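You operate a simulated robot arm through the tools that you are given. There is no shell and no other tool. Be economical: measure what you need, move in short steps, check, and stop when the job is done.

Carry out the task below with a simulated robot arm. There is one attempt and no reset: what you move stays moved.

TASK
Measure the bench lid's lift force, reset its dial for 15 N, then measure again.
Fine: one mark of the setting dial is about 5 N; close the lid after each reading; keep hands from under it.

Only the result counts: the job must be done as asked and must still hold three seconds after the hand-in. Knocking over, shifting, dropping, spilling or breaking anything else fails it. A push-on lid holds only when it is set on centred and level and pressed home; a screw cap is set on level and turned clockwise until tight.

THE ROBOT
A 6-joint arm with a two-finger parallel gripper on a trunk, on a base that drives. Base frame: it is fixed to the floor where the robot stands at the start and does not move with it; the origin is under the middle of the robot, x ahead of it, y to its left, z up. Lengths are in mm, angles in degrees, forces in N, time in s.
With the tool pointing down near the work surface it reaches from about 460 to 860 mm from the robot's upright axis, wherever it stands. Its first joint turns from -115.0 to 115.0 degrees. Places, roughly: bench lid [1000, -100, 900]; gap dial [700, -200, 900]; gauge lever [700, 0, 900]; lift gauge [800, 200, 900]; setting dial [800, -300, 900]. Payload 4.2 kg.
The TCP is the grasp point between the finger pads, 23 mm short of the fingertips. In the tool frame z runs along the fingers and y along their closing line. The gripper opens to 94 mm. The fingers are 38 mm wide and 10 mm thick; the gripper's body (54 by 96 mm) begins 39 mm behind the TCP.
Orientation is told as [roll, pitch, yaw] about the base's x, y, z axes, in that order, counted from this pose: with the fingers straight down and closing along the base's y, the tool's x points along the base's -x, its y along +y and its z along -z.

THE INTERFACE
- The arm moves only by the tool jog_arm. Its argument "motion" is text: rows parted by semicolons, each of 7 numbers parted by spaces: the shift along the tool's x, y, z in mm, then the turn, a rotation vector about the tool's x, y, z in degrees, then the gripper command, from -1 (shut) to 1 (fully open), values between in proportion. In form: x y z wx wy wz hand; .... A call has 1 to 20 rows; each row is the pose to reach, as a shift and turn from the pose commanded when the call began, along the tool's axes at that moment. Each row takes 0.2 s and may step no farther than 50 mm and 8.6 degrees from the row before; otherwise, or with a gripper value out of range, the whole call is refused. Where a pose cannot be reached the arm comes as near as it can. A force on the tool above 90 N (or 10 N above the force at the start of the call, whichever is more), or a blocked arm, ends the call early, and 0.2 s more pass. Each finger travels about 108 mm/s and halts on what it meets, pressing with about 42 N; the grip force reading is that of the motor and also rises with nothing between the fingers. The clock runs only during rows and for 0.2 s after the last one: add rows that repeat a pose to give the fingers time. The reply holds the time, the measured pose of the TCP, the force on the tool along the base axes, the opening and the grip force, in the units named above and with some noise, with the torque about the TCP (base axes, N m) and any sound that the robot's microphone picked up.
- Cameras (640 x 400 px; columns grow to the right, rows downward): "scene" is now at [224, 144.4, 1467.7]; the picture's right is [-0.58, -0.81, 0.00], its down [-0.48, 0.34, -0.81] and it looks along [0.66, -0.47, -0.59] (base axes); focal length 281 px, centre (320, 200). "wrist" rides on the gripper at [86, 16, -74] in the tool frame; the picture's right is [-0.18, 0.98, 0.00], its down [-0.58, -0.11, -0.81] and it looks along [-0.79, -0.15, 0.59] (tool axes); focal length 243 px, centre (320, 200).
- snapshot(camera): a new picture of that camera. No time passes.
- slide_trunk(by): slides the trunk up (or, below 0, down) by that many mm; the arm and the scene camera ride with it, the base frame stays. It gives what a move gives, with no picture.
- drive_base(legs): drives the robot by 1 to 6 legs, each [ahead, turn to the left] in mm and degrees, along the robot's own axes; the way and the turn of a leg run together, so that a leg with both is an arc; at most 1500 mm and 180 degrees a leg. The arm and the cameras ride along, it lands a little off, and it stops where it bumps. It gives what a move gives.
- pan_tilt(pan, tilt): turns the head with the scene camera to pan (to the left, within 80 degrees either way) and tilt (down, from -29 to 69), counted from straight ahead of the robot. It gives what a move gives.
- locate(camera, pixels): for up to 12 pixels [column, row] of the newest picture of that camera ("zoom" is the newest enlarged one), the place [x, y, z] in the base frame of the surface seen there, good to about 2 mm. No time passes.
- close_up(camera, box): a new picture of the part [left, top, right, bottom] of that camera's present view, enlarged. No time passes.
- close_job(): hands the job in; it is judged then, once.

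Work in short steps. Measure before you move; look again where a grasp or a placing could have gone wrong, and mend it. You have 80 turns and 48 pictures in all, those below and enlarged ones among them. Open the gripper and draw the arm clear of the work before you hand the job in, unless the task says otherwise; then end with one line.

The tools are called after "Call:" as name(argument=value, ...) on one line, values as JSON. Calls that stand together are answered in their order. jog_arm: Moves the arm, as the interface text tells. Its arguments: {"type":"object","properties":{"motion":{"type":"string"}},"required":["motion"]} The other tools are called the same way: slide_trunk (by) slides the trunk up or down; drive_base (legs) drives the base; pan_tilt (pan, tilt) turns the head that bears the scene camera; snapshot (camera) takes a picture; locate (camera, pixels) gives the place of the surface under pixels of a picture; close_up (camera, box) takes an enlarged picture of a part of a camera's view; close_job () hands the job in.

At the start:

```text
t: 0.0
eef_pos: [583.5, -152.6, 1213.2]
tcp_rot: [-0.1, 0.1, 0.0]
wrist_force: [0.0, -0.7, -0.1]
moment: [0.01, -0.05, 0.0]
finger_gap: 94.0
finger_force: 0.1
trunk travel left (down, up): [-825.0, 165.0]
robot x, y, heading: [-4.3, 3.0, -0.1]
head pan, tilt: [-35.6, 36.1]
```

scene: 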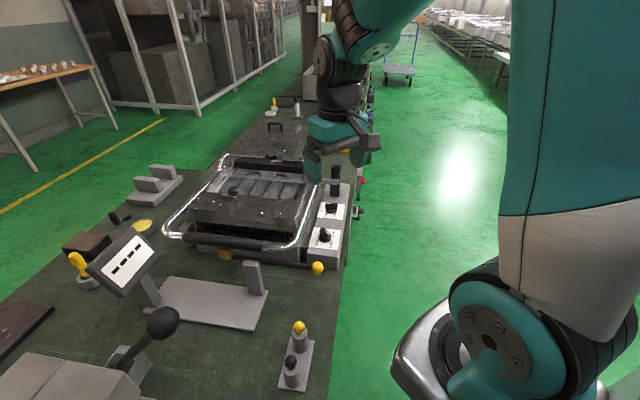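
wrist: 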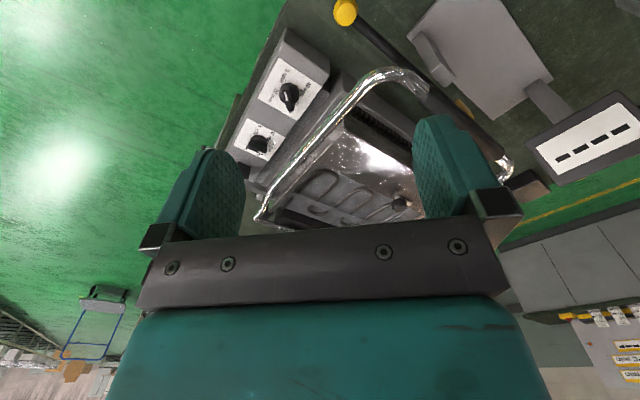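

The scene shows a panini-like bench lid with two dials around (325,225), a gauge display at (125,260) and levers. I take enlarged views to identify parts.

Call:
close_up(camera="scene", box=[160, 140, 370, 290])

Call:
close_up(camera="scene", box=[0, 180, 340, 400])

Call:
close_up(camera="wrist", box=[220, 20, 340, 180])

```text
2.67 times, centred on (265, 215) of scene
```

zoom: 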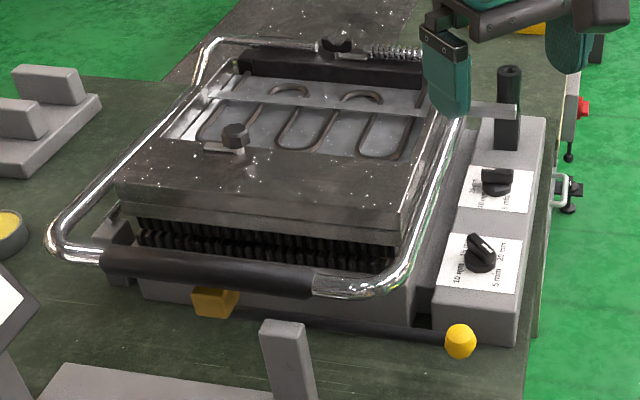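

```text
1.82 times, centred on (170, 290) of scene
```

zoom: 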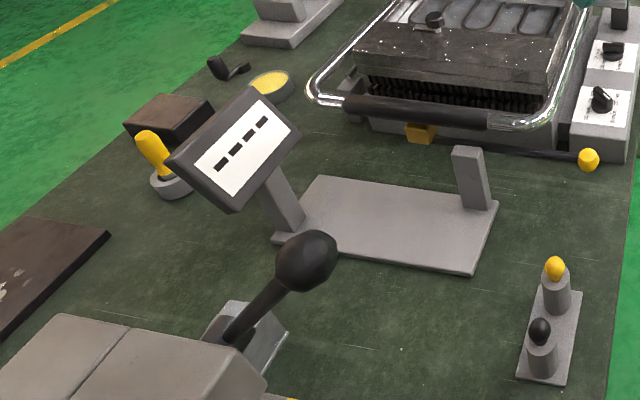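

```text
2.50 times, centred on (280, 100) of wrist
```

zoom: 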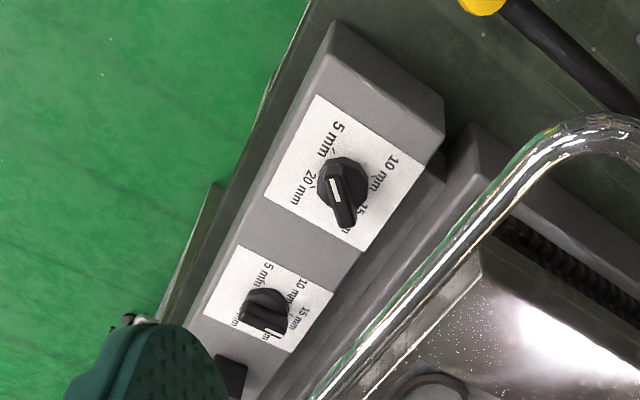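

I locate the key parts in the scene picture.

Call:
locate(camera="scene", pixels=[[325, 235], [331, 208], [247, 190], [270, 157], [318, 268], [226, 254], [162, 325], [300, 327], [291, 361], [80, 262], [252, 275], [125, 260]])

Call:
locate(camera="scene", pixels=[[232, 243], [170, 232], [300, 246], [280, 190], [120, 375], [220, 305], [160, 300], [120, 217], [143, 226], [336, 170], [150, 290], [88, 283]])

```text
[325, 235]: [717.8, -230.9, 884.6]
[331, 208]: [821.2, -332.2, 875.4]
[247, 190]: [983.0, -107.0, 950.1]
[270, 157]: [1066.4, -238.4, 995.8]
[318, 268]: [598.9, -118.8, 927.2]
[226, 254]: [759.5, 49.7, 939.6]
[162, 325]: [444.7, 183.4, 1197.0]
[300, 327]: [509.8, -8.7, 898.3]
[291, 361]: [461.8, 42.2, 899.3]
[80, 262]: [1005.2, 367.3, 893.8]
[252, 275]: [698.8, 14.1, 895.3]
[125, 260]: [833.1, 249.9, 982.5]
```

```text
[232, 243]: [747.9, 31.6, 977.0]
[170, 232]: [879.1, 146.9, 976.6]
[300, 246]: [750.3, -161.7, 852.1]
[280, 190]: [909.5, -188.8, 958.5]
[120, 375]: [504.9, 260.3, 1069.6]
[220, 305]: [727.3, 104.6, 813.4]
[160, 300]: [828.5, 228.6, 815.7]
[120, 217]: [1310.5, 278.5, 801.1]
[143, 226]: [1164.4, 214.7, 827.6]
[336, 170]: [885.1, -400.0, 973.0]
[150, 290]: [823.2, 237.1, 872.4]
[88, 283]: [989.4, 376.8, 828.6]
```

The rear dial (821,-332) should be the setting dial. I take tight close-ups of the dials, the lever and the gauge.

Call:
close_up(camera="scene", box=[296, 190, 360, 260])

Call:
close_up(camera="scene", box=[200, 225, 340, 310])

Call:
close_up(camera="wrist", box=[320, 0, 640, 200])

```text
5.71 times, centred on (328, 225) of scene
```

zoom: 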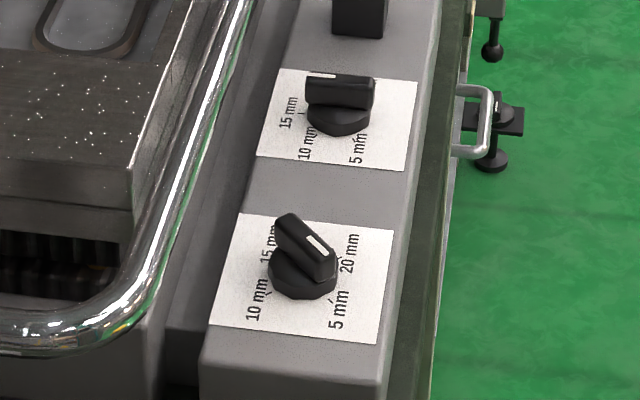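

```text
4.57 times, centred on (270, 268) of scene
```

zoom: 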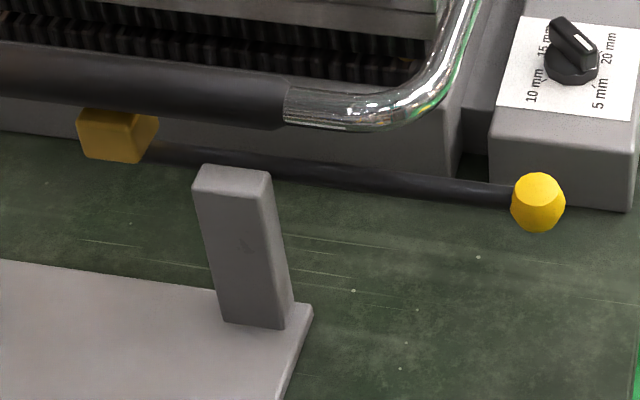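

```text
2.00 times, centred on (480, 100) of wrist
```

zoom: 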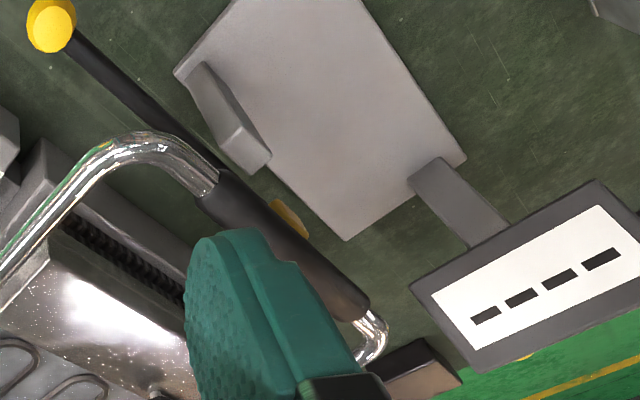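

The lever pivots on the grey post, with the yellow block under the handle and the yellow ball as the press end. I locate handle corner and ball points for clearance.

Call:
locate(camera="scene", pixels=[[318, 264], [314, 268], [322, 268], [318, 273], [290, 251], [296, 248], [301, 240], [300, 264], [280, 262], [264, 251], [257, 264], [303, 225]])

Call:
close_up(camera="scene", box=[70, 220, 180, 310])

```text
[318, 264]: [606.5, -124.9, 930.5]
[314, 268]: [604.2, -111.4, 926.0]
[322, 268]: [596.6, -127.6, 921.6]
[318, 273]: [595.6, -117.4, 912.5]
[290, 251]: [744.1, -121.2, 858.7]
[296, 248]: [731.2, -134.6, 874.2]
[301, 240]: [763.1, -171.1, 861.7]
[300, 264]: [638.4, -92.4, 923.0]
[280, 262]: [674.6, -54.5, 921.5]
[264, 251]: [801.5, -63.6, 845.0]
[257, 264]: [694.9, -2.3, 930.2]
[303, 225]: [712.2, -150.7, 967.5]
```

```text
4.44 times, centred on (125, 265) of scene
```

zoom: 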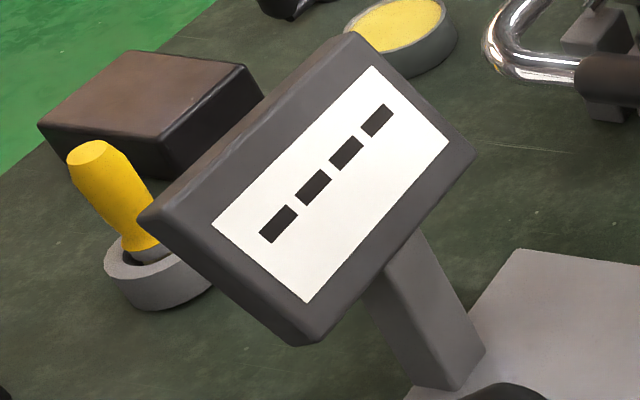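

Ball centre is about (607,-123,919). I move over it with shut fingers, stopping with tips at about z 945.

Call:
jog_arm(motion="-12 15 30 0 0 0 -1; -23.5 29.6 70 0 0 0 -1; -23.5 29.6 115 0 0 0 -1; -23.5 29.6 160 0 0 0 -1; -23.5 29.6 200 0 0 0 -1; -23.5 29.6 230 0 0 0 -1; -23.5 29.6 245 0 0 0 -1; -23.5 29.6 245 0 0 0 -1")

Call:
snapshot(camera="scene")

Call:
snapshot(camera="wrist")

```text
t: 1.8
eef_pos: [608.7, -121.9, 967.9]
tcp_rot: [0.0, 0.0, 0.0]
wrist_force: [-0.6, 0.0, -0.2]
moment: [0.01, -0.02, 0.01]
finger_gap: 0.2
finger_force: 42.0
trunk travel left (down, up): [-825.0, 165.0]
robot x, y, heading: [0.3, -0.5, -0.1]
head pan, tilt: [-35.6, 36.1]
```

```text
38 pictures are left
```

scene: 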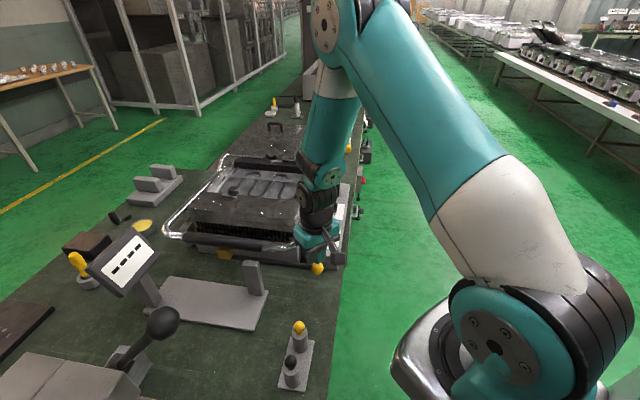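

```text
37 pictures are left
```

wrist: 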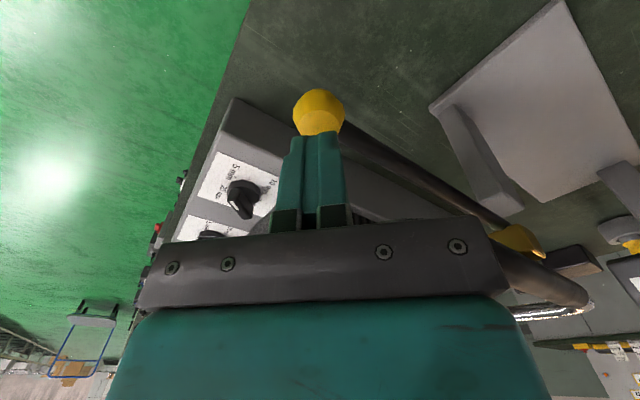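

The shut tips sit right above the ball (319,105 in wrist). I press slowly by 35 mm and look at the display.

Call:
jog_arm(motion="0 0 6 0 0 0 -1; 0 0 11 0 0 0 -1; 0 0 15 0 0 0 -1; 0 0 19 0 0 0 -1; 0 0 23 0 0 0 -1; 0 0 27 0 0 0 -1; 0 0 31 0 0 0 -1; 0 0 35 0 0 0 -1; 0 0 35 0 0 0 -1")

Call:
close_up(camera="scene", box=[70, 140, 370, 320])

```text
t: 3.8
eef_pos: [607.1, -122.1, 932.2]
tcp_rot: [0.0, 0.0, 0.0]
wrist_force: [0.2, -0.5, 4.1]
moment: [-0.01, -0.03, 0.01]
finger_gap: 0.1
finger_force: 42.2
trunk travel left (down, up): [-825.0, 165.0]
robot x, y, heading: [-3.2, -0.2, 0.2]
head pan, tilt: [-35.6, 36.1]
```

```text
2.13 times, centred on (220, 230) of scene
```

zoom: 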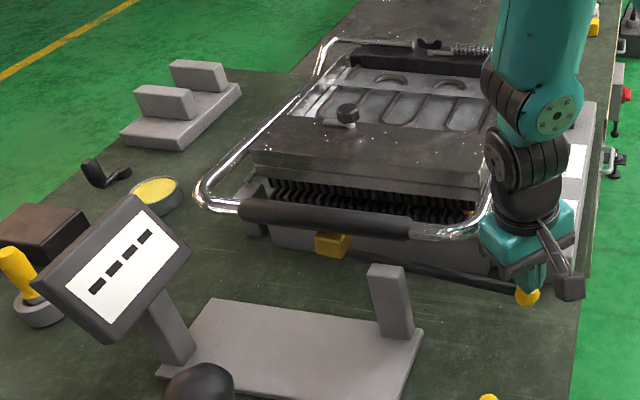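

Contact at about 4 N; the display still shows dashes and the block hasn't lifted the handle. I press further.

Call:
jog_arm(motion="0 0 4 0 0 0 -1; 0 0 8 0 0 0 -1; 0 0 12 0 0 0 -1; 0 0 16 0 0 0 -1; 0 0 20 0 0 0 -1; 0 0 24 0 0 0 -1; 0 0 28 0 0 0 -1; 0 0 28 0 0 0 -1;  0 0 28 0 0 0 -1")

Call:
close_up(camera="scene", box=[70, 140, 370, 320])

```text
t: 5.8
eef_pos: [605.8, -122.5, 904.1]
tcp_rot: [0.1, 0.0, 0.0]
wrist_force: [3.7, 3.1, 5.3]
moment: [0.07, -0.12, -0.02]
finger_gap: 0.0
finger_force: 41.6
trunk travel left (down, up): [-825.0, 165.0]
robot x, y, heading: [-1.5, 0.3, -0.1]
head pan, tilt: [-35.6, 36.1]
```

```text
2.13 times, centred on (220, 230) of scene
```

zoom: 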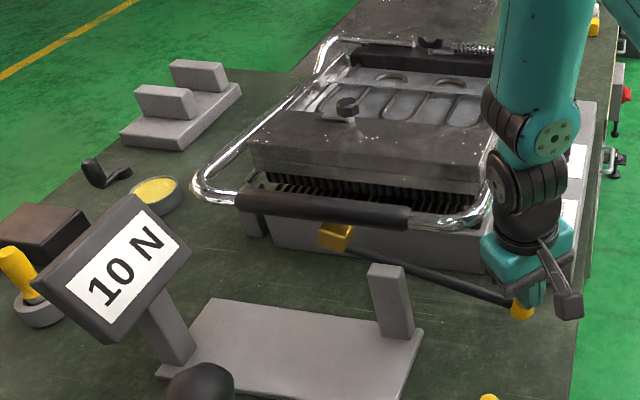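

The display reads 10 N with the lid just lifted. I hold a moment and check the reading is steady.

Call:
jog_arm(motion="0 0 3 0 0 0 -1; 0 0 6 0 0 0 -1; 0 0 6 0 0 0 -1; 0 0 6 0 0 0 -1; 0 0 6 0 0 0 -1")

Call:
close_up(camera="scene", box=[70, 140, 370, 320])

```text
t: 7.0
eef_pos: [607.9, -122.5, 899.8]
tcp_rot: [0.0, 0.0, 0.0]
wrist_force: [-1.3, 0.5, 5.0]
moment: [0.06, -0.05, 0.0]
finger_gap: 0.2
finger_force: 41.6
trunk travel left (down, up): [-825.0, 165.0]
robot x, y, heading: [-2.6, 3.2, 0.0]
head pan, tilt: [-35.6, 36.1]
```

```text
2.13 times, centred on (220, 230) of scene
```

zoom: 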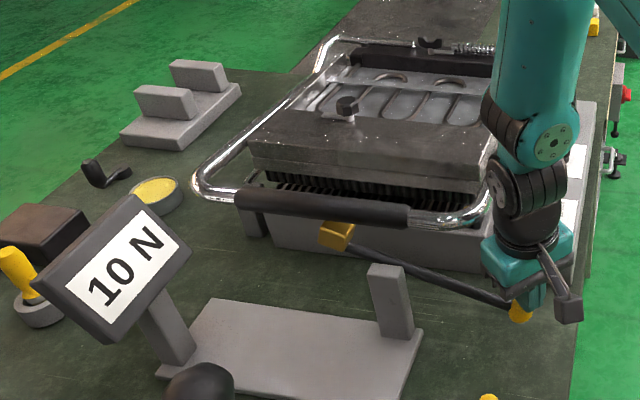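

Steady 10 N, so the dial needs one mark more (+5 N). I lower the lid slowly by raising the tool, then go clear up.

Call:
jog_arm(motion="0 0 -4 0 0 0 -1; 0 0 -8 0 0 0 -1; 0 0 -12 0 0 0 -1; 0 0 -16 0 0 0 -1; 0 0 -20 0 0 0 -1; 0 0 -25 0 0 0 -1; 0 0 -30 0 0 0 -1; 0 0 -36 0 0 0 -1; 0 0 -42 0 0 0 -1; 0 0 -49 0 0 0 -1; 0 0 -60 0 0 0 -1; 0 0 -80 0 0 0 -1; 0 0 -110 0 0 0 -1; 0 0 -150 0 0 0 -1; 0 0 -190 0 0 0 -1; 0 0 -200 0 0 0 -1")

Call:
snapshot(camera="wrist")

Call:
close_up(camera="scene", box=[70, 140, 370, 320])

```text
t: 10.4
eef_pos: [608.3, -122.7, 1099.1]
tcp_rot: [-0.1, -0.1, -0.2]
wrist_force: [0.4, 1.0, 0.0]
moment: [0.02, 0.0, -0.02]
finger_gap: 0.1
finger_force: 42.2
trunk travel left (down, up): [-825.0, 165.0]
robot x, y, heading: [0.3, -1.2, -0.0]
head pan, tilt: [-35.6, 36.1]
```

```text
33 pictures are left
```

wrist: 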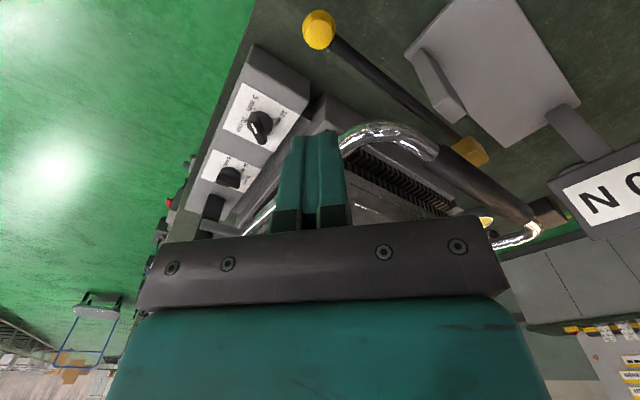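

```text
2.13 times, centred on (220, 230) of scene
```

zoom: 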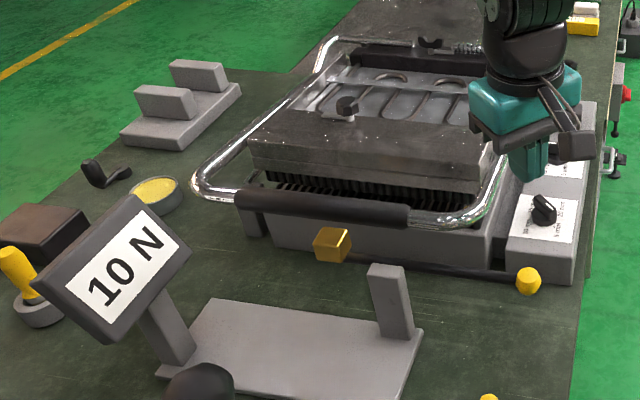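

The reading is held at 10 N, but the lid stays slightly open (handle higher than before). I locate the handle grip to press it down from above.

Call:
locate(camera="zoom", pixels=[[245, 193], [310, 202], [340, 205], [375, 209], [405, 213], [440, 224], [200, 185], [345, 100], [380, 145]])

```text
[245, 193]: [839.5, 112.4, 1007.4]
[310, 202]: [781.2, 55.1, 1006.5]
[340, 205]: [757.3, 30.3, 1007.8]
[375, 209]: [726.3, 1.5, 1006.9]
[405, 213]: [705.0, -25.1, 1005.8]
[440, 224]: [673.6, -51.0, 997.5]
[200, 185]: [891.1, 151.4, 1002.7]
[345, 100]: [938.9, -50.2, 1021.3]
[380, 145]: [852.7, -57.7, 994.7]
```

Handle top is at z≈1007 (closed ≈978). I move above its middle (774,38) with shut fingers, tips at z≈1025.

Call:
jog_arm(motion="-30 29 0 0 0 0 -1; -62 60 0 0 0 0 -1; -94 91 0 0 0 0 -1; -126 122 0 0 0 0 -1; -150 146 0 0 0 0 -1; -166 161 0 0 0 0 -1; -166 161 25 0 0 0 -1; -166 161 50 0 0 0 -1; -166 161 50 0 0 0 -1")

Call:
snapshot(camera="wrist")

```text
t: 12.4
eef_pos: [772.4, 37.6, 1047.4]
tcp_rot: [0.1, 0.0, 0.0]
wrist_force: [0.8, -0.4, -0.7]
moment: [0.0, 0.01, -0.02]
finger_gap: 0.0
finger_force: 41.5
trunk travel left (down, up): [-825.0, 165.0]
robot x, y, heading: [-0.6, -0.0, 0.1]
head pan, tilt: [-35.6, 36.1]
```

```text
31 pictures are left
```

wrist: 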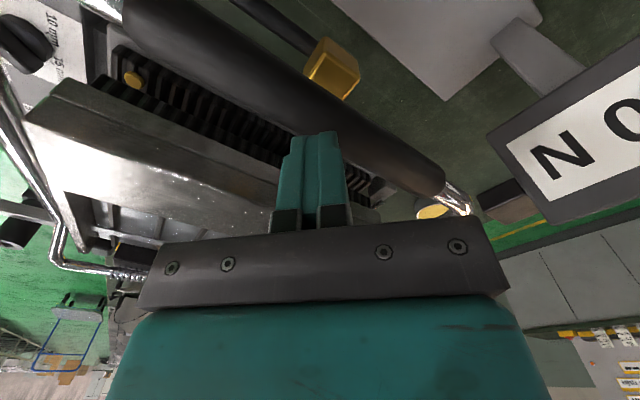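

The point below the tips falls on the handle's centre line (≈318,113). I press down slowly toward the closed height.

Call:
jog_arm(motion="0 0 8 0 0 0 -1; 0 0 14 0 0 0 -1; 0 0 18 0 0 0 -1; 0 0 22 0 0 0 -1; 0 0 26 0 0 0 -1; 0 0 30 0 0 0 -1; 0 0 34 0 0 0 -1; 0 0 38 0 0 0 -1; 0 0 41 0 0 0 -1; 0 0 43 0 0 0 -1; 0 0 43 0 0 0 -1")

```text
t: 14.8
eef_pos: [772.1, 38.7, 1004.7]
tcp_rot: [-0.1, -0.1, 0.0]
wrist_force: [-0.1, 1.3, 1.7]
moment: [0.02, 0.02, -0.03]
finger_gap: 0.2
finger_force: 42.1
trunk travel left (down, up): [-825.0, 165.0]
robot x, y, heading: [-1.4, -1.0, -0.1]
head pan, tilt: [-35.6, 36.1]
```

Tips at ≈982 with little force; I continue in small steps until the force rises.

Call:
jog_arm(motion="0 0 2 0 0 0 -1; 0 0 4 0 0 0 -1; 0 0 6 0 0 0 -1; 0 0 8 0 0 0 -1; 0 0 8 0 0 0 -1")

Call:
close_up(camera="scene", box=[70, 140, 370, 320])

```text
t: 16.0
eef_pos: [772.9, 37.7, 1005.4]
tcp_rot: [0.2, -0.6, -0.1]
wrist_force: [-18.4, -7.7, 69.8]
moment: [-0.35, 0.8, 0.24]
finger_gap: 0.0
finger_force: 41.8
trunk travel left (down, up): [-825.0, 165.0]
robot x, y, heading: [-2.2, 0.7, 0.1]
head pan, tilt: [-35.6, 36.1]
```

```text
2.13 times, centred on (220, 230) of scene
```

zoom: 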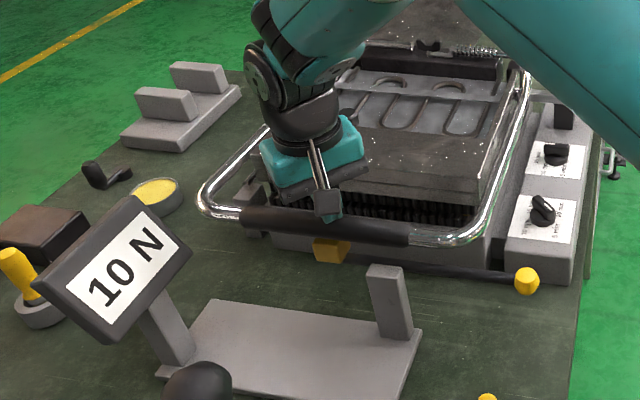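

The lid is closed against its stop (70 N). I lift off and rise, then look at the dials.

Call:
jog_arm(motion="0 0 -5 0 0 0 -1; 0 0 -12 0 0 0 -1; 0 0 -30 0 0 0 -1; 0 0 -65 0 0 0 -1; 0 0 -105 0 0 0 -1; 0 0 -130 0 0 0 -1; 0 0 -130 0 0 0 -1")

Call:
close_up(camera="scene", box=[300, 195, 350, 226])

Call:
close_up(camera="scene", box=[70, 140, 370, 320])

```text
t: 17.6
eef_pos: [770.8, 35.7, 1128.4]
tcp_rot: [-0.1, -0.1, 0.0]
wrist_force: [-0.1, 0.2, 0.2]
moment: [-0.02, -0.04, -0.03]
finger_gap: 0.0
finger_force: 41.8
trunk travel left (down, up): [-825.0, 165.0]
robot x, y, heading: [1.9, -2.9, -0.2]
head pan, tilt: [-35.6, 36.1]
```

```text
12.80 times, centred on (325, 210) of scene
```

zoom: 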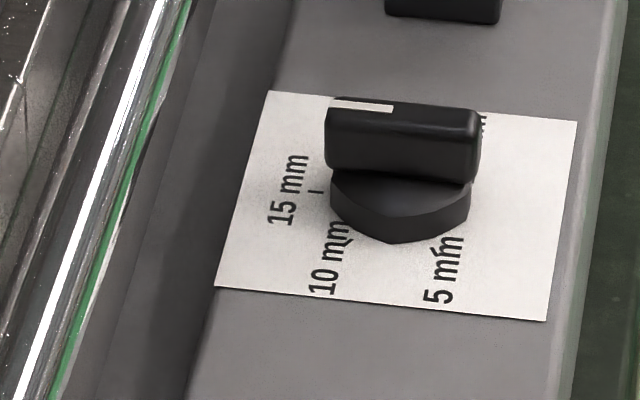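

```text
2.13 times, centred on (220, 230) of scene
```

zoom: 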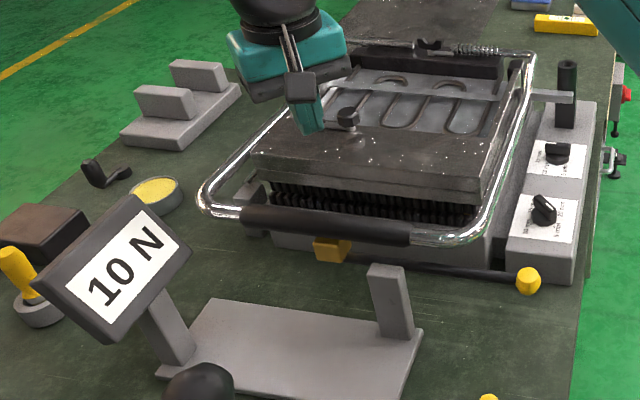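

The lid is closed again. The setting dial is 885 mm away, out of reach, so I shift the robot along the bench: turn right 45°, ahead 150 mm, turn back.

Call:
drive_base(legs=[[0, -45], [150, 0], [0, 45]])

```text
t: 23.1
eef_pos: [876.4, -46.7, 1129.2]
tcp_rot: [-0.1, 0.0, 1.5]
wrist_force: [-0.5, -0.8, 0.0]
moment: [0.02, -0.01, -0.01]
finger_gap: 0.1
finger_force: 41.9
trunk travel left (down, up): [-825.0, 165.0]
robot x, y, heading: [109.5, -105.9, 1.5]
head pan, tilt: [-35.6, 36.1]
```

Now I go to a viewing pose above the setting dial with the wrist camera.

Call:
jog_arm(motion="10 -40 0 0 0 0 -1; 20 -85 5 0 0 0 -1; 30 -130 15 0 0 0 -1; 40 -175 25 0 0 0 -1; 55 -220 40 0 0 0 -1; 65 -260 55 0 0 0 -1; 76 -282 63 0 0 0 -1; 76 -282 63 0 0 0 -1")

Call:
snapshot(camera="wrist")

```text
t: 24.9
eef_pos: [807.1, -333.2, 1067.3]
tcp_rot: [0.0, 0.0, 1.5]
wrist_force: [-0.3, -0.1, 0.6]
moment: [0.01, 0.02, 0.03]
finger_gap: 0.4
finger_force: 41.7
trunk travel left (down, up): [-825.0, 165.0]
robot x, y, heading: [104.0, -104.4, 1.8]
head pan, tilt: [-35.6, 36.1]
```

```text
27 pictures are left
```

wrist: 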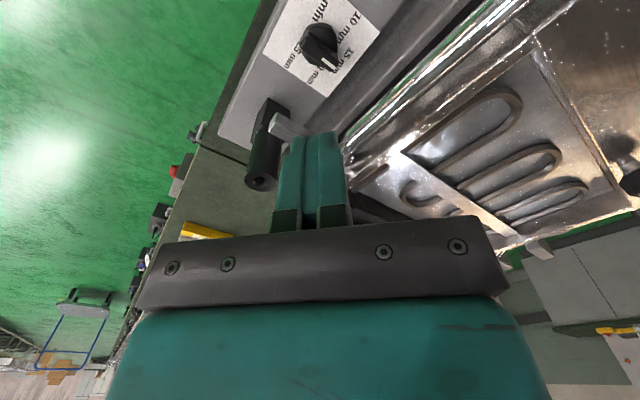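

The setting dial is at (321,45); I enlarge it.

Call:
close_up(camera="wrist", box=[255, 0, 385, 100])

Call:
locate(camera="wrist", pixels=[[321, 35], [326, 60], [312, 45], [335, 40], [345, 60], [352, 15], [272, 55], [290, 25], [264, 140], [325, 28]])

```text
4.00 times, centred on (320, 50) of wrist
```

zoom: 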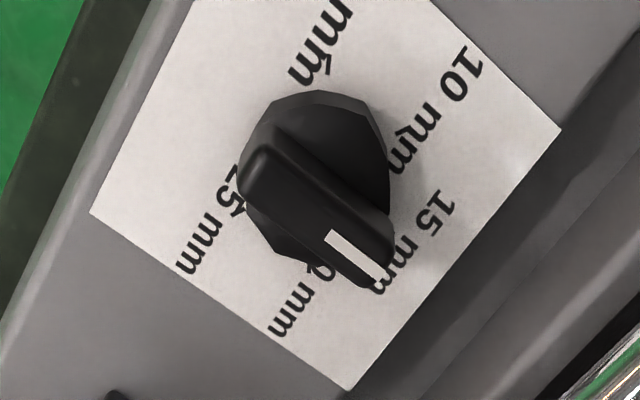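

```text
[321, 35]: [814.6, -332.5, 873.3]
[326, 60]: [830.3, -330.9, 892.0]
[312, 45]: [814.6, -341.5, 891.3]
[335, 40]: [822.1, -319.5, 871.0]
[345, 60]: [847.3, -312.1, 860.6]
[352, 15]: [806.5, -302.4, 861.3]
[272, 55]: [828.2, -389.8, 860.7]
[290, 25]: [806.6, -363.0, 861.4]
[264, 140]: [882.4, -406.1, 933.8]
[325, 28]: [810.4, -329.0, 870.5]
```

I locate the tick marks and the pointer ridge in the enlarged picture to work out angles.

Call:
locate(camera="zoom", pixels=[[328, 72], [397, 130], [396, 237], [310, 268], [243, 203], [332, 236], [376, 275], [262, 165], [255, 175], [315, 97], [90, 212], [560, 130]])

Call:
close_up(camera="wrist", box=[298, 15, 348, 75])

```text
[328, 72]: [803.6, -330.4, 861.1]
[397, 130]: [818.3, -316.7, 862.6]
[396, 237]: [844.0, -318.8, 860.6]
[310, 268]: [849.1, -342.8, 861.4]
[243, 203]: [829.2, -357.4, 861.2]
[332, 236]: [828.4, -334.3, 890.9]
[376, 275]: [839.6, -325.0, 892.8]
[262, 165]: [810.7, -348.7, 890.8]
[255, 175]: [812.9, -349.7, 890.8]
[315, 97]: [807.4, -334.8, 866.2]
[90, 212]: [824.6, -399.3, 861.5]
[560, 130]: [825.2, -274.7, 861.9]
```

```text
6.67 times, centred on (323, 45) of wrist
```

zoom: 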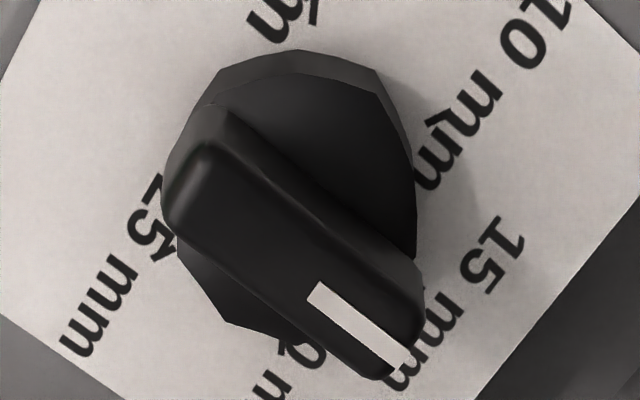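

Ticks run clockwise 5→25 mm in 60° steps and the pointer (≈42°) is at 15 mm; the next mark, 20 mm, lies at about −15°. I check clearances of the chrome bar and post around the dial.

Call:
locate(camera="wrist", pixels=[[435, 55], [420, 70], [400, 90], [375, 115], [460, 50], [500, 20], [290, 125], [272, 105], [262, 180], [250, 160], [345, 140]])

```text
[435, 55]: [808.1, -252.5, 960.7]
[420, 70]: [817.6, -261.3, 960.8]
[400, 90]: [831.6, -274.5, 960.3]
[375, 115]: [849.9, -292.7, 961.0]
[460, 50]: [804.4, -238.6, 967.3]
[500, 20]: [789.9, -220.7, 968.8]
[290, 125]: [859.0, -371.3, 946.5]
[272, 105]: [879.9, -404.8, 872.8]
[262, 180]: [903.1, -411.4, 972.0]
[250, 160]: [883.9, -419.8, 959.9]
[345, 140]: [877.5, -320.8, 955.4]
```

The chrome bar (≈48 mm from dial axis, z≈961) and a bracket at (859,-371,946) are tight for a vertical gripper, so I'll lean it. I check the bracket closely first.

Call:
close_up(camera="wrist", box=[230, 80, 390, 200])

Call:
locate(camera="zoom", pixels=[[175, 155], [235, 185], [150, 90], [190, 135], [240, 215], [100, 330], [135, 260], [165, 190]])

```text
3.33 times, centred on (310, 140) of wrist
```

zoom: 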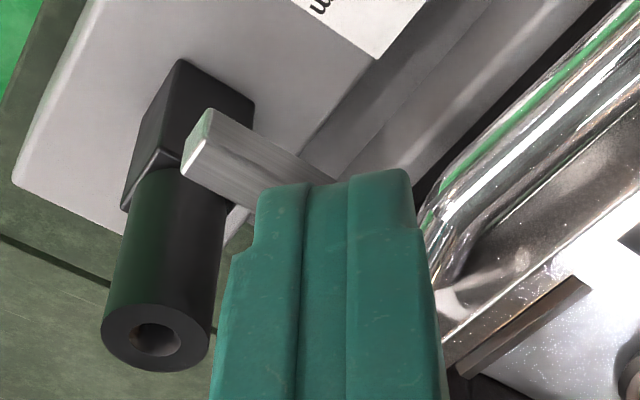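

```text
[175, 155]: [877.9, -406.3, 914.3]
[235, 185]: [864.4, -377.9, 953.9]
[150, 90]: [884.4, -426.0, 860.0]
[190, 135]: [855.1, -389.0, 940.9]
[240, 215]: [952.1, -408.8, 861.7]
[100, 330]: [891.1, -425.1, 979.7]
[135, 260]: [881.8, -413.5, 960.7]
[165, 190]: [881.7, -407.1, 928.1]
```

The bracket and bar force a gripper leaned ~40° toward the bench edge. First I yaw +40.5° to align the fingers across the knob ridge and open to ~40 mm.

Call:
jog_arm(motion="0 0 0 0 0 -8.1 -0.15; 0 0 0 0 0 -16.2 -0.15; 0 0 0 0 0 -24.3 -0.15; 0 0 0 0 0 -32.4 -0.15; 0 0 0 0 0 -40.5 -0.15; 0 0 0 0 0 -40.5 -0.15")

Call:
jog_arm(motion="0 0 0 0 -8 0 -0.15; 0 0 0 0 -16 0 -0.15; 0 0 0 0 -24 0 -0.15; 0 0 0 0 -32 0 -0.15; 0 0 0 0 -40 0 -0.15; 0 0 0 0 -40 0 -0.15")

```text
t: 26.3
eef_pos: [807.7, -330.8, 1064.1]
tcp_rot: [0.0, 0.0, 42.1]
wrist_force: [0.1, 0.4, -0.6]
moment: [0.0, 0.0, -0.01]
finger_gap: 39.9
finger_force: 0.0
trunk travel left (down, up): [-825.0, 165.0]
robot x, y, heading: [104.4, -103.2, 1.8]
head pan, tilt: [-35.6, 36.1]
```

```text
t: 27.7
eef_pos: [806.8, -330.6, 1065.4]
tcp_rot: [0.0, -40.1, 42.0]
wrist_force: [0.2, 1.2, 0.9]
moment: [-0.01, 0.02, -0.01]
finger_gap: 40.1
finger_force: 0.1
trunk travel left (down, up): [-825.0, 165.0]
robot x, y, heading: [105.3, -104.7, 1.8]
head pan, tilt: [-35.6, 36.1]
```

The lean is as wanted (−40°). I descend to just above the knob (TCP ≈ (814.6,-346.4,945)) and look.

Call:
jog_arm(motion="20 -4 22 0 0 0 -0.15; 41 -8 45 0 0 0 -0.15; 61 -12 68 0 0 0 -0.15; 75 -16.2 83 0 0 0 -0.15; 81.2 -16.2 89.9 0 0 0 -0.15; 81.2 -16.2 89.9 0 0 0 -0.15")

Call:
snapshot(camera="wrist")

Call:
snapshot(camera="scene")

```text
t: 29.1
eef_pos: [815.1, -346.6, 944.4]
tcp_rot: [0.0, -40.0, 42.0]
wrist_force: [0.8, -0.2, -0.2]
moment: [-0.01, -0.01, 0.0]
finger_gap: 40.0
finger_force: 0.0
trunk travel left (down, up): [-825.0, 165.0]
robot x, y, heading: [107.0, -104.8, 1.7]
head pan, tilt: [-35.6, 36.1]
```

```text
23 pictures are left
```

wrist: 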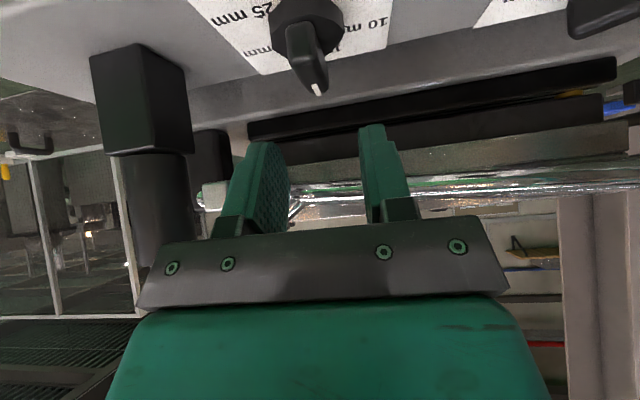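

```text
22 pictures are left
```

scene: 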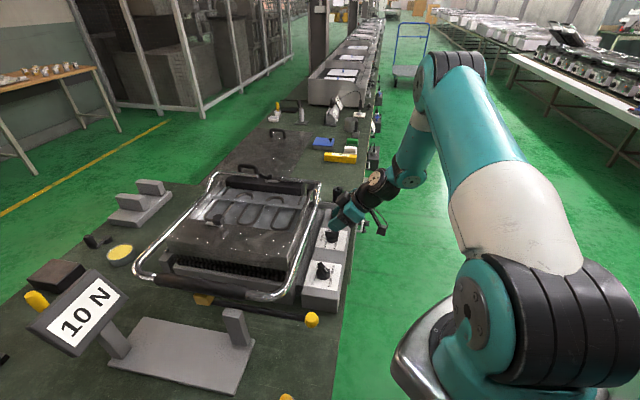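

The gripper is well clear of bar and bracket. I locate the knob ridge in this wrist view to check lateral alignment.

Call:
locate(camera="wrist", pixels=[[318, 89], [305, 60], [293, 35], [322, 60], [289, 50], [280, 10], [300, 28], [310, 72]])

Call:
close_up(camera="wrist", box=[200, 0, 440, 150])

```text
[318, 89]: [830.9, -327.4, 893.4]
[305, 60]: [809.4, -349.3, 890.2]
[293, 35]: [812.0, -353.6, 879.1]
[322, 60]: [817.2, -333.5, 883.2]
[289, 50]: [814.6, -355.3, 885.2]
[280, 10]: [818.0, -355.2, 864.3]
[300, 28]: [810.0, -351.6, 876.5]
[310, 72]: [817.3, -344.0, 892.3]
```

```text
2.67 times, centred on (320, 75) of wrist
```

zoom: 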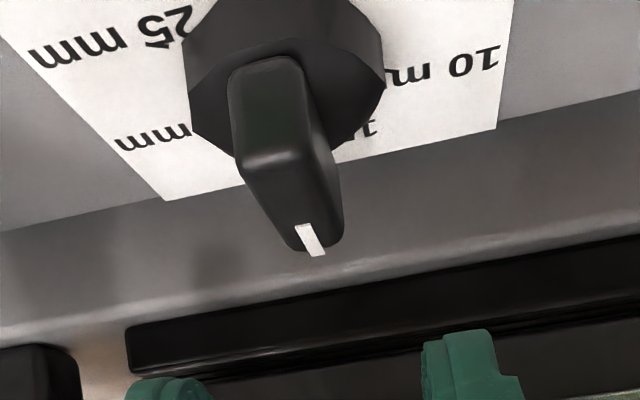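

Lateral alignment is within ~1 mm. I descend vertically 38 mm in small steps, straddling the ridge.

Call:
jog_arm(motion="6.4 0 7.7 0 0 0 -0.15; 12.9 0 15.3 0 0 0 -0.15; 17.4 0 20.7 0 0 0 -0.15; 20.6 0 24.5 0 0 0 -0.15; 23.1 0 27.6 0 0 0 -0.15; 24.4 0 29.1 0 0 0 -0.15; 24.4 0 29.1 0 0 0 -0.15")

Call:
close_up(camera="scene", box=[290, 180, 410, 260])

```text
t: 30.7
eef_pos: [814.4, -345.5, 905.7]
tcp_rot: [0.0, -40.0, 42.1]
wrist_force: [-0.1, -0.1, -0.3]
moment: [0.01, -0.02, 0.04]
finger_gap: 40.0
finger_force: 0.0
trunk travel left (down, up): [-825.0, 165.0]
robot x, y, heading: [106.9, -102.8, 1.5]
head pan, tilt: [-35.6, 36.1]
```

```text
5.00 times, centred on (350, 220) of scene
```

zoom: 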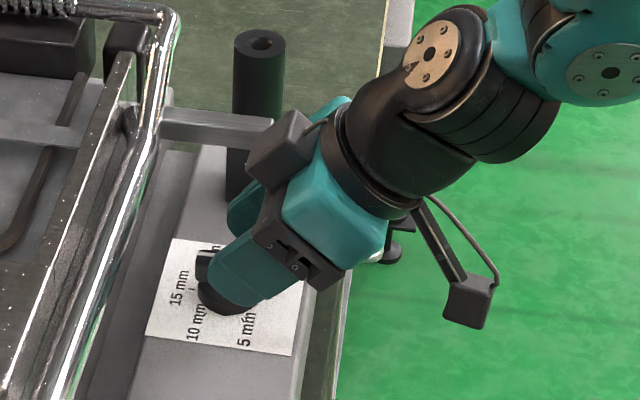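

The fingers straddle the ridge without contact. I close gently on the ridge.

Call:
jog_arm(motion="0 0 0 0 0 0 -0.5; 0 0 0 0 0 0 -0.8; 0 0 0 0 0 0 -1; 0 0 0 0 0 0 -1")

```text
t: 31.7
eef_pos: [814.2, -346.1, 906.0]
tcp_rot: [0.0, -40.1, 42.0]
wrist_force: [-0.7, 0.8, -1.3]
moment: [0.09, -0.06, -0.01]
finger_gap: 13.8
finger_force: 45.4
trunk travel left (down, up): [-825.0, 165.0]
robot x, y, heading: [102.8, -100.2, 1.4]
head pan, tilt: [-35.6, 36.1]
```

Gripped (13.8 mm). I turn it 58° clockwise about the dial's axis, toward the 20 mm mark.

Call:
jog_arm(motion="-0.09 1.77 0.07 4.66 0 5.55 -1; -0.34 3.51 0.29 9.32 0 11.11 -1; -0.76 5.19 0.64 13.98 0 16.66 -1; -1.34 6.79 1.13 18.64 0 22.21 -1; -2.08 8.28 1.74 23.31 0 27.77 -1; -2.94 9.64 2.47 27.97 0 33.32 -1; -3.94 10.84 3.31 32.63 0 38.87 -1; -5.04 11.87 4.23 37.29 0 44.43 -1; -5.04 11.87 4.23 37.29 0 44.43 -1")

Call:
close_up(camera="scene", box=[290, 180, 410, 260])

```text
t: 33.7
eef_pos: [811.8, -333.7, 905.7]
tcp_rot: [0.1, -40.1, -16.0]
wrist_force: [0.4, 4.3, 1.3]
moment: [0.15, 0.39, 0.07]
finger_gap: 13.7
finger_force: 44.9
trunk travel left (down, up): [-825.0, 165.0]
robot x, y, heading: [103.5, -104.1, 1.4]
head pan, tilt: [-35.6, 36.1]
```

```text
5.00 times, centred on (350, 220) of scene
```

zoom: 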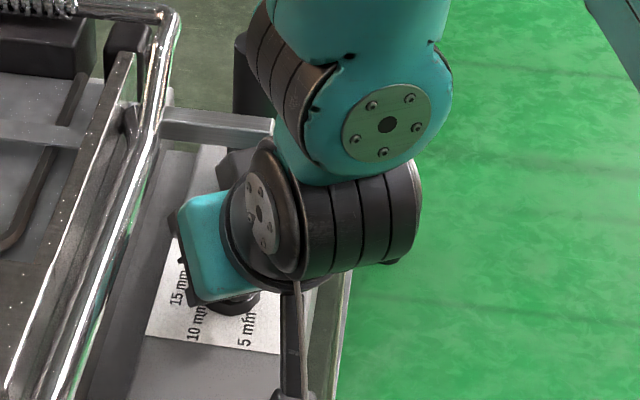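

Turned to yaw −16° cleanly. I release the knob and rise straight up.

Call:
jog_arm(motion="0 0 0 0 0 0 -0.5; 0 0 0 0 0 0 -0.3; -6.4 0 -7.7 0 0 0 -0.3; -16 0 -19.2 0 0 0 -0.3; -32 0 -38.3 0 0 0 -0.3; -58 0 -69 0 0 0 -0.3; -90 0 -107 0 0 0 -0.3; -103 0 -122.6 0 0 0 -0.3; -103 0 -122.6 0 0 0 -0.3")

Call:
jog_arm(motion="0 0 0 0 8 0 -1; 0 0 0 0 16 0 -1; 0 0 0 0 24 0 -1; 0 0 0 0 32 0 -1; 0 0 0 0 40 0 -1; 0 0 0 0 40 0 -1")

Call:
snapshot(camera="wrist")

```text
t: 35.7
eef_pos: [813.3, -332.0, 1067.1]
tcp_rot: [0.1, -40.0, -16.0]
wrist_force: [-1.5, -0.9, 0.0]
moment: [-0.02, -0.01, 0.0]
finger_gap: 32.9
finger_force: 0.0
trunk travel left (down, up): [-825.0, 165.0]
robot x, y, heading: [105.0, -106.9, 1.4]
head pan, tilt: [-35.6, 36.1]
```

```text
t: 37.1
eef_pos: [812.2, -332.6, 1066.2]
tcp_rot: [0.0, 0.0, -16.0]
wrist_force: [-0.3, -0.2, -0.3]
moment: [0.02, 0.0, -0.02]
finger_gap: 0.1
finger_force: 42.1
trunk travel left (down, up): [-825.0, 165.0]
robot x, y, heading: [104.4, -104.5, 1.7]
head pan, tilt: [-35.6, 36.1]
```

```text
18 pictures are left
```

wrist: 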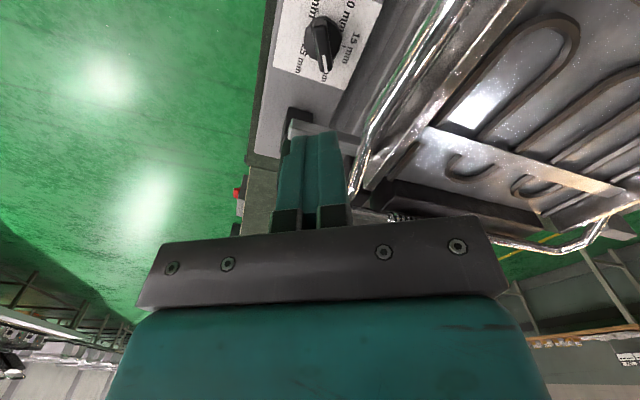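

Call:
close_up(camera="wrist", box=[265, 0, 385, 90])

```text
4.44 times, centred on (325, 45) of wrist
```

zoom: 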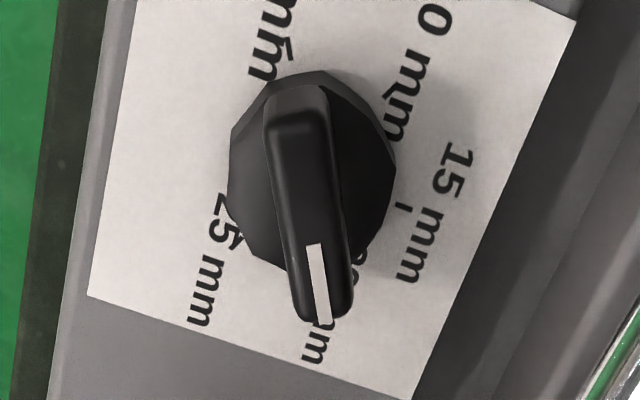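

The pointer now lies toward the 20 mm label; I check its angle.

Call:
locate(camera="zoom", pixels=[[315, 247], [324, 318], [295, 120], [402, 208], [236, 240], [385, 95], [270, 70]])

```text
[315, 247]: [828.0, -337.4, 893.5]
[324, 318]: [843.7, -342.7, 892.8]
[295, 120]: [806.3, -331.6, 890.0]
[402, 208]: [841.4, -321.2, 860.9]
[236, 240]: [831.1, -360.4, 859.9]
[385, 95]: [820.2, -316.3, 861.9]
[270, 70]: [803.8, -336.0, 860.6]
```

Pointer ≈ −17°, on the 20 mm mark within ~2°. I return to the lever ball (607,-123), straightening the yaw on the way.

Call:
jog_arm(motion="34 19 0 0 0 -4 -1; 70 40 0 0 0 -8 -1; 107 61 0 0 0 -12 -1; 144 82 0 0 0 -16 -1; 181 103 0 0 0 -16 -1; 218 124 0 0 0 -16 -1; 254.9 144.9 0 0 0 -16 -1; 254.9 144.9 40 0 0 -16 -1; 254.9 144.9 75 0 0 -16 -1; 254.9 144.9 95 0 0 -16 -1; 254.9 144.9 95 0 0 -16 -1")

Call:
snapshot(camera="wrist")

```text
t: 39.5
eef_pos: [606.1, -121.0, 968.6]
tcp_rot: [0.0, 0.0, 0.0]
wrist_force: [0.4, 0.3, 0.8]
moment: [0.03, 0.05, -0.02]
finger_gap: 0.2
finger_force: 42.0
trunk travel left (down, up): [-825.0, 165.0]
robot x, y, heading: [110.0, -106.8, 1.5]
head pan, tilt: [-35.6, 36.1]
```

```text
16 pictures are left
```

wrist: 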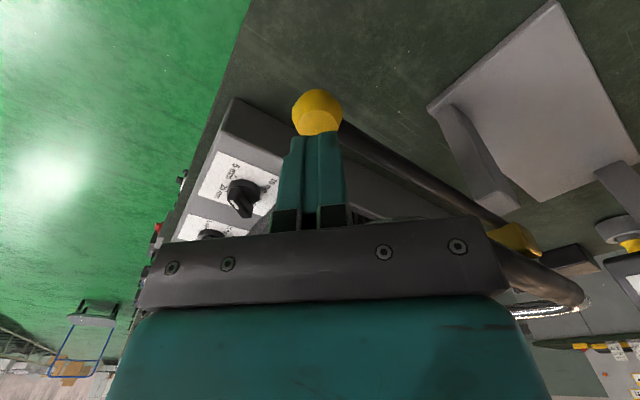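

The tips are again right above the ball. I press down by the same amount as the first time (69 mm) and read the display.

Call:
jog_arm(motion="0 0 8 0 0 0 -1; 0 0 13 0 0 0 -1; 0 0 18 0 0 0 -1; 0 0 23 0 0 0 -1; 0 0 28 0 0 0 -1; 0 0 33 0 0 0 -1; 0 0 38 0 0 0 -1; 0 0 42 0 0 0 -1; 0 0 46 0 0 0 -1; 0 0 50 0 0 0 -1; 0 0 54 0 0 0 -1; 0 0 58 0 0 0 -1; 0 0 62 0 0 0 -1; 0 0 66 0 0 0 -1; 0 0 69 0 0 0 -1; 0 0 69 0 0 0 -1; 0 0 69 0 0 0 -1; 0 0 69 0 0 0 -1; 0 0 69 0 0 0 -1")

Call:
snapshot(camera="scene")

```text
t: 43.5
eef_pos: [607.2, -123.2, 901.9]
tcp_rot: [0.0, 0.0, 0.0]
wrist_force: [1.9, 1.4, 3.2]
moment: [0.01, -0.09, 0.04]
finger_gap: 0.0
finger_force: 42.2
trunk travel left (down, up): [-825.0, 165.0]
robot x, y, heading: [100.9, -103.5, 2.0]
head pan, tilt: [-35.6, 36.1]
```

```text
15 pictures are left
```

scene: 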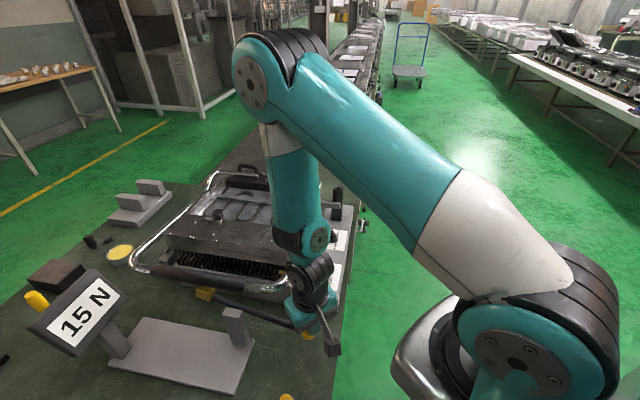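

The display reads 15 N. I release the lever, rise, and move above the handle to close the lid.

Call:
jog_arm(motion="0 0 -4 0 0 0 -1; 0 0 -8 0 0 0 -1; 0 0 -12 0 0 0 -1; 0 0 -16 0 0 0 -1; 0 0 -20 0 0 0 -1; 0 0 -25 0 0 0 -1; 0 0 -30 0 0 0 -1; 0 0 -36 0 0 0 -1; 0 0 -42 0 0 0 -1; 0 0 -49 0 0 0 -1; 0 0 -60 0 0 0 -1; 0 0 -80 0 0 0 -1; 0 0 -110 0 0 0 -1; 0 0 -150 0 0 0 -1; 0 0 -190 0 0 0 -1; 0 0 -200 0 0 0 -1")

Call:
jog_arm(motion="-30 29 0 0 0 0 -1; -62 60 0 0 0 0 -1; -94 91 0 0 0 0 -1; -126 122 0 0 0 0 -1; -150 146 0 0 0 0 -1; -166 161 0 0 0 0 -1; -166 161 25 0 0 0 -1; -166 161 50 0 0 0 -1; -166 161 50 0 0 0 -1")

Call:
snapshot(camera="wrist")

```text
t: 46.9
eef_pos: [608.0, -123.1, 1101.4]
tcp_rot: [0.0, 0.0, -0.1]
wrist_force: [0.3, 0.0, -0.2]
moment: [0.01, 0.02, 0.02]
finger_gap: 0.0
finger_force: 42.2
trunk travel left (down, up): [-825.0, 165.0]
robot x, y, heading: [110.2, -104.9, 1.8]
head pan, tilt: [-35.6, 36.1]
```

```text
t: 48.9
eef_pos: [773.3, 38.5, 1051.2]
tcp_rot: [-0.1, 0.0, 0.1]
wrist_force: [-1.2, -0.4, -0.4]
moment: [0.04, 0.02, 0.02]
finger_gap: 0.0
finger_force: 41.7
trunk travel left (down, up): [-825.0, 165.0]
robot x, y, heading: [102.5, -103.7, 1.3]
head pan, tilt: [-35.6, 36.1]
```

```text
14 pictures are left
```

wrist: 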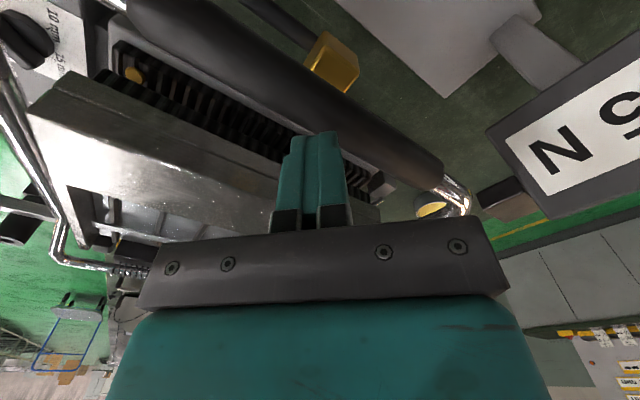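

Same position over the handle as before. I press the lid down until the stop (TCP ≈ 1004).

Call:
jog_arm(motion="0 0 10 0 0 0 -1; 0 0 17 0 0 0 -1; 0 0 21 0 0 0 -1; 0 0 25 0 0 0 -1; 0 0 29 0 0 0 -1; 0 0 33 0 0 0 -1; 0 0 37 0 0 0 -1; 0 0 41 0 0 0 -1; 0 0 44 0 0 0 -1; 0 0 47 0 0 0 -1; 0 0 49 0 0 0 -1; 0 0 51 0 0 0 -1; 0 0 53 0 0 0 -1; 0 0 53 0 0 0 -1")

```text
t: 51.9
eef_pos: [771.7, 38.6, 1006.2]
tcp_rot: [0.2, -0.4, 0.0]
wrist_force: [-17.1, -3.0, 68.7]
moment: [-0.25, 0.67, 0.14]
finger_gap: 0.0
finger_force: 41.4
trunk travel left (down, up): [-825.0, 165.0]
robot x, y, heading: [107.2, -104.8, 1.7]
head pan, tilt: [-35.6, 36.1]
```

The lid is against its stop (69 N). I lift off, draw back toward the robot, open the gripper and check.

Call:
jog_arm(motion="0 0 -5 0 0 0 -1; 0 0 -12 0 0 0 -1; 0 0 -30 0 0 0 -1; 0 0 -65 0 0 0 -1; 0 0 -105 0 0 0 -1; 0 0 -150 0 0 0 -1; 0 0 -190 0 0 0 -1; 35 -20 -200 0 0 0 -0.5; 75 -40 -200 0 0 0 0; 115 -60 -200 0 0 0 0.5; 115 -60 -200 0 0 0 1; 115 -60 -200 0 0 0 1; 115 -60 -200 0 0 0 1")

Call:
snapshot(camera="scene")

Call:
close_up(camera="scene", box=[20, 160, 360, 360])

```text
t: 54.7
eef_pos: [659.7, -22.3, 1198.0]
tcp_rot: [0.0, -0.1, 0.1]
wrist_force: [0.4, -0.7, -0.8]
moment: [0.03, 0.03, 0.02]
finger_gap: 93.8
finger_force: 0.1
trunk travel left (down, up): [-825.0, 165.0]
robot x, y, heading: [102.6, -104.2, 1.6]
head pan, tilt: [-35.6, 36.1]
```

```text
13 pictures are left
```

scene: 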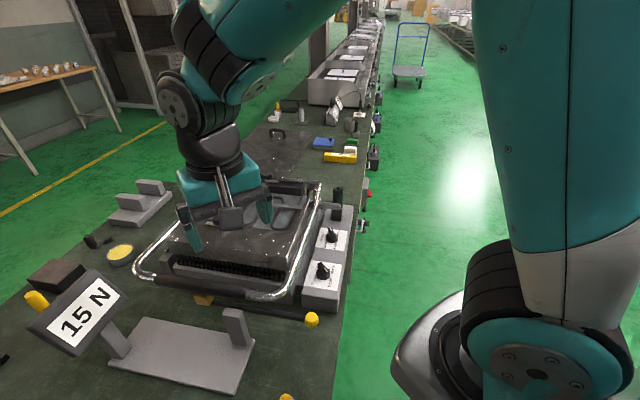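

```text
1.88 times, centred on (190, 260) of scene
```

zoom: 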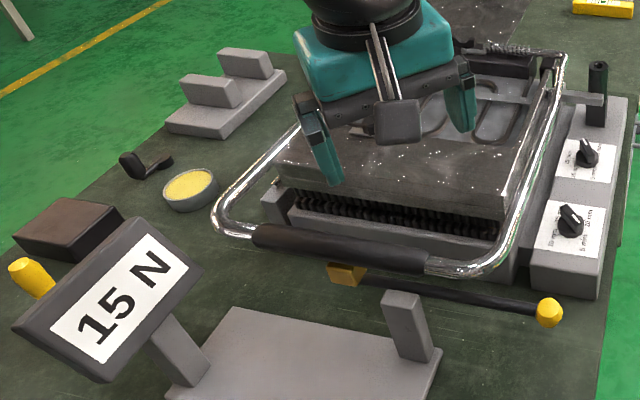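

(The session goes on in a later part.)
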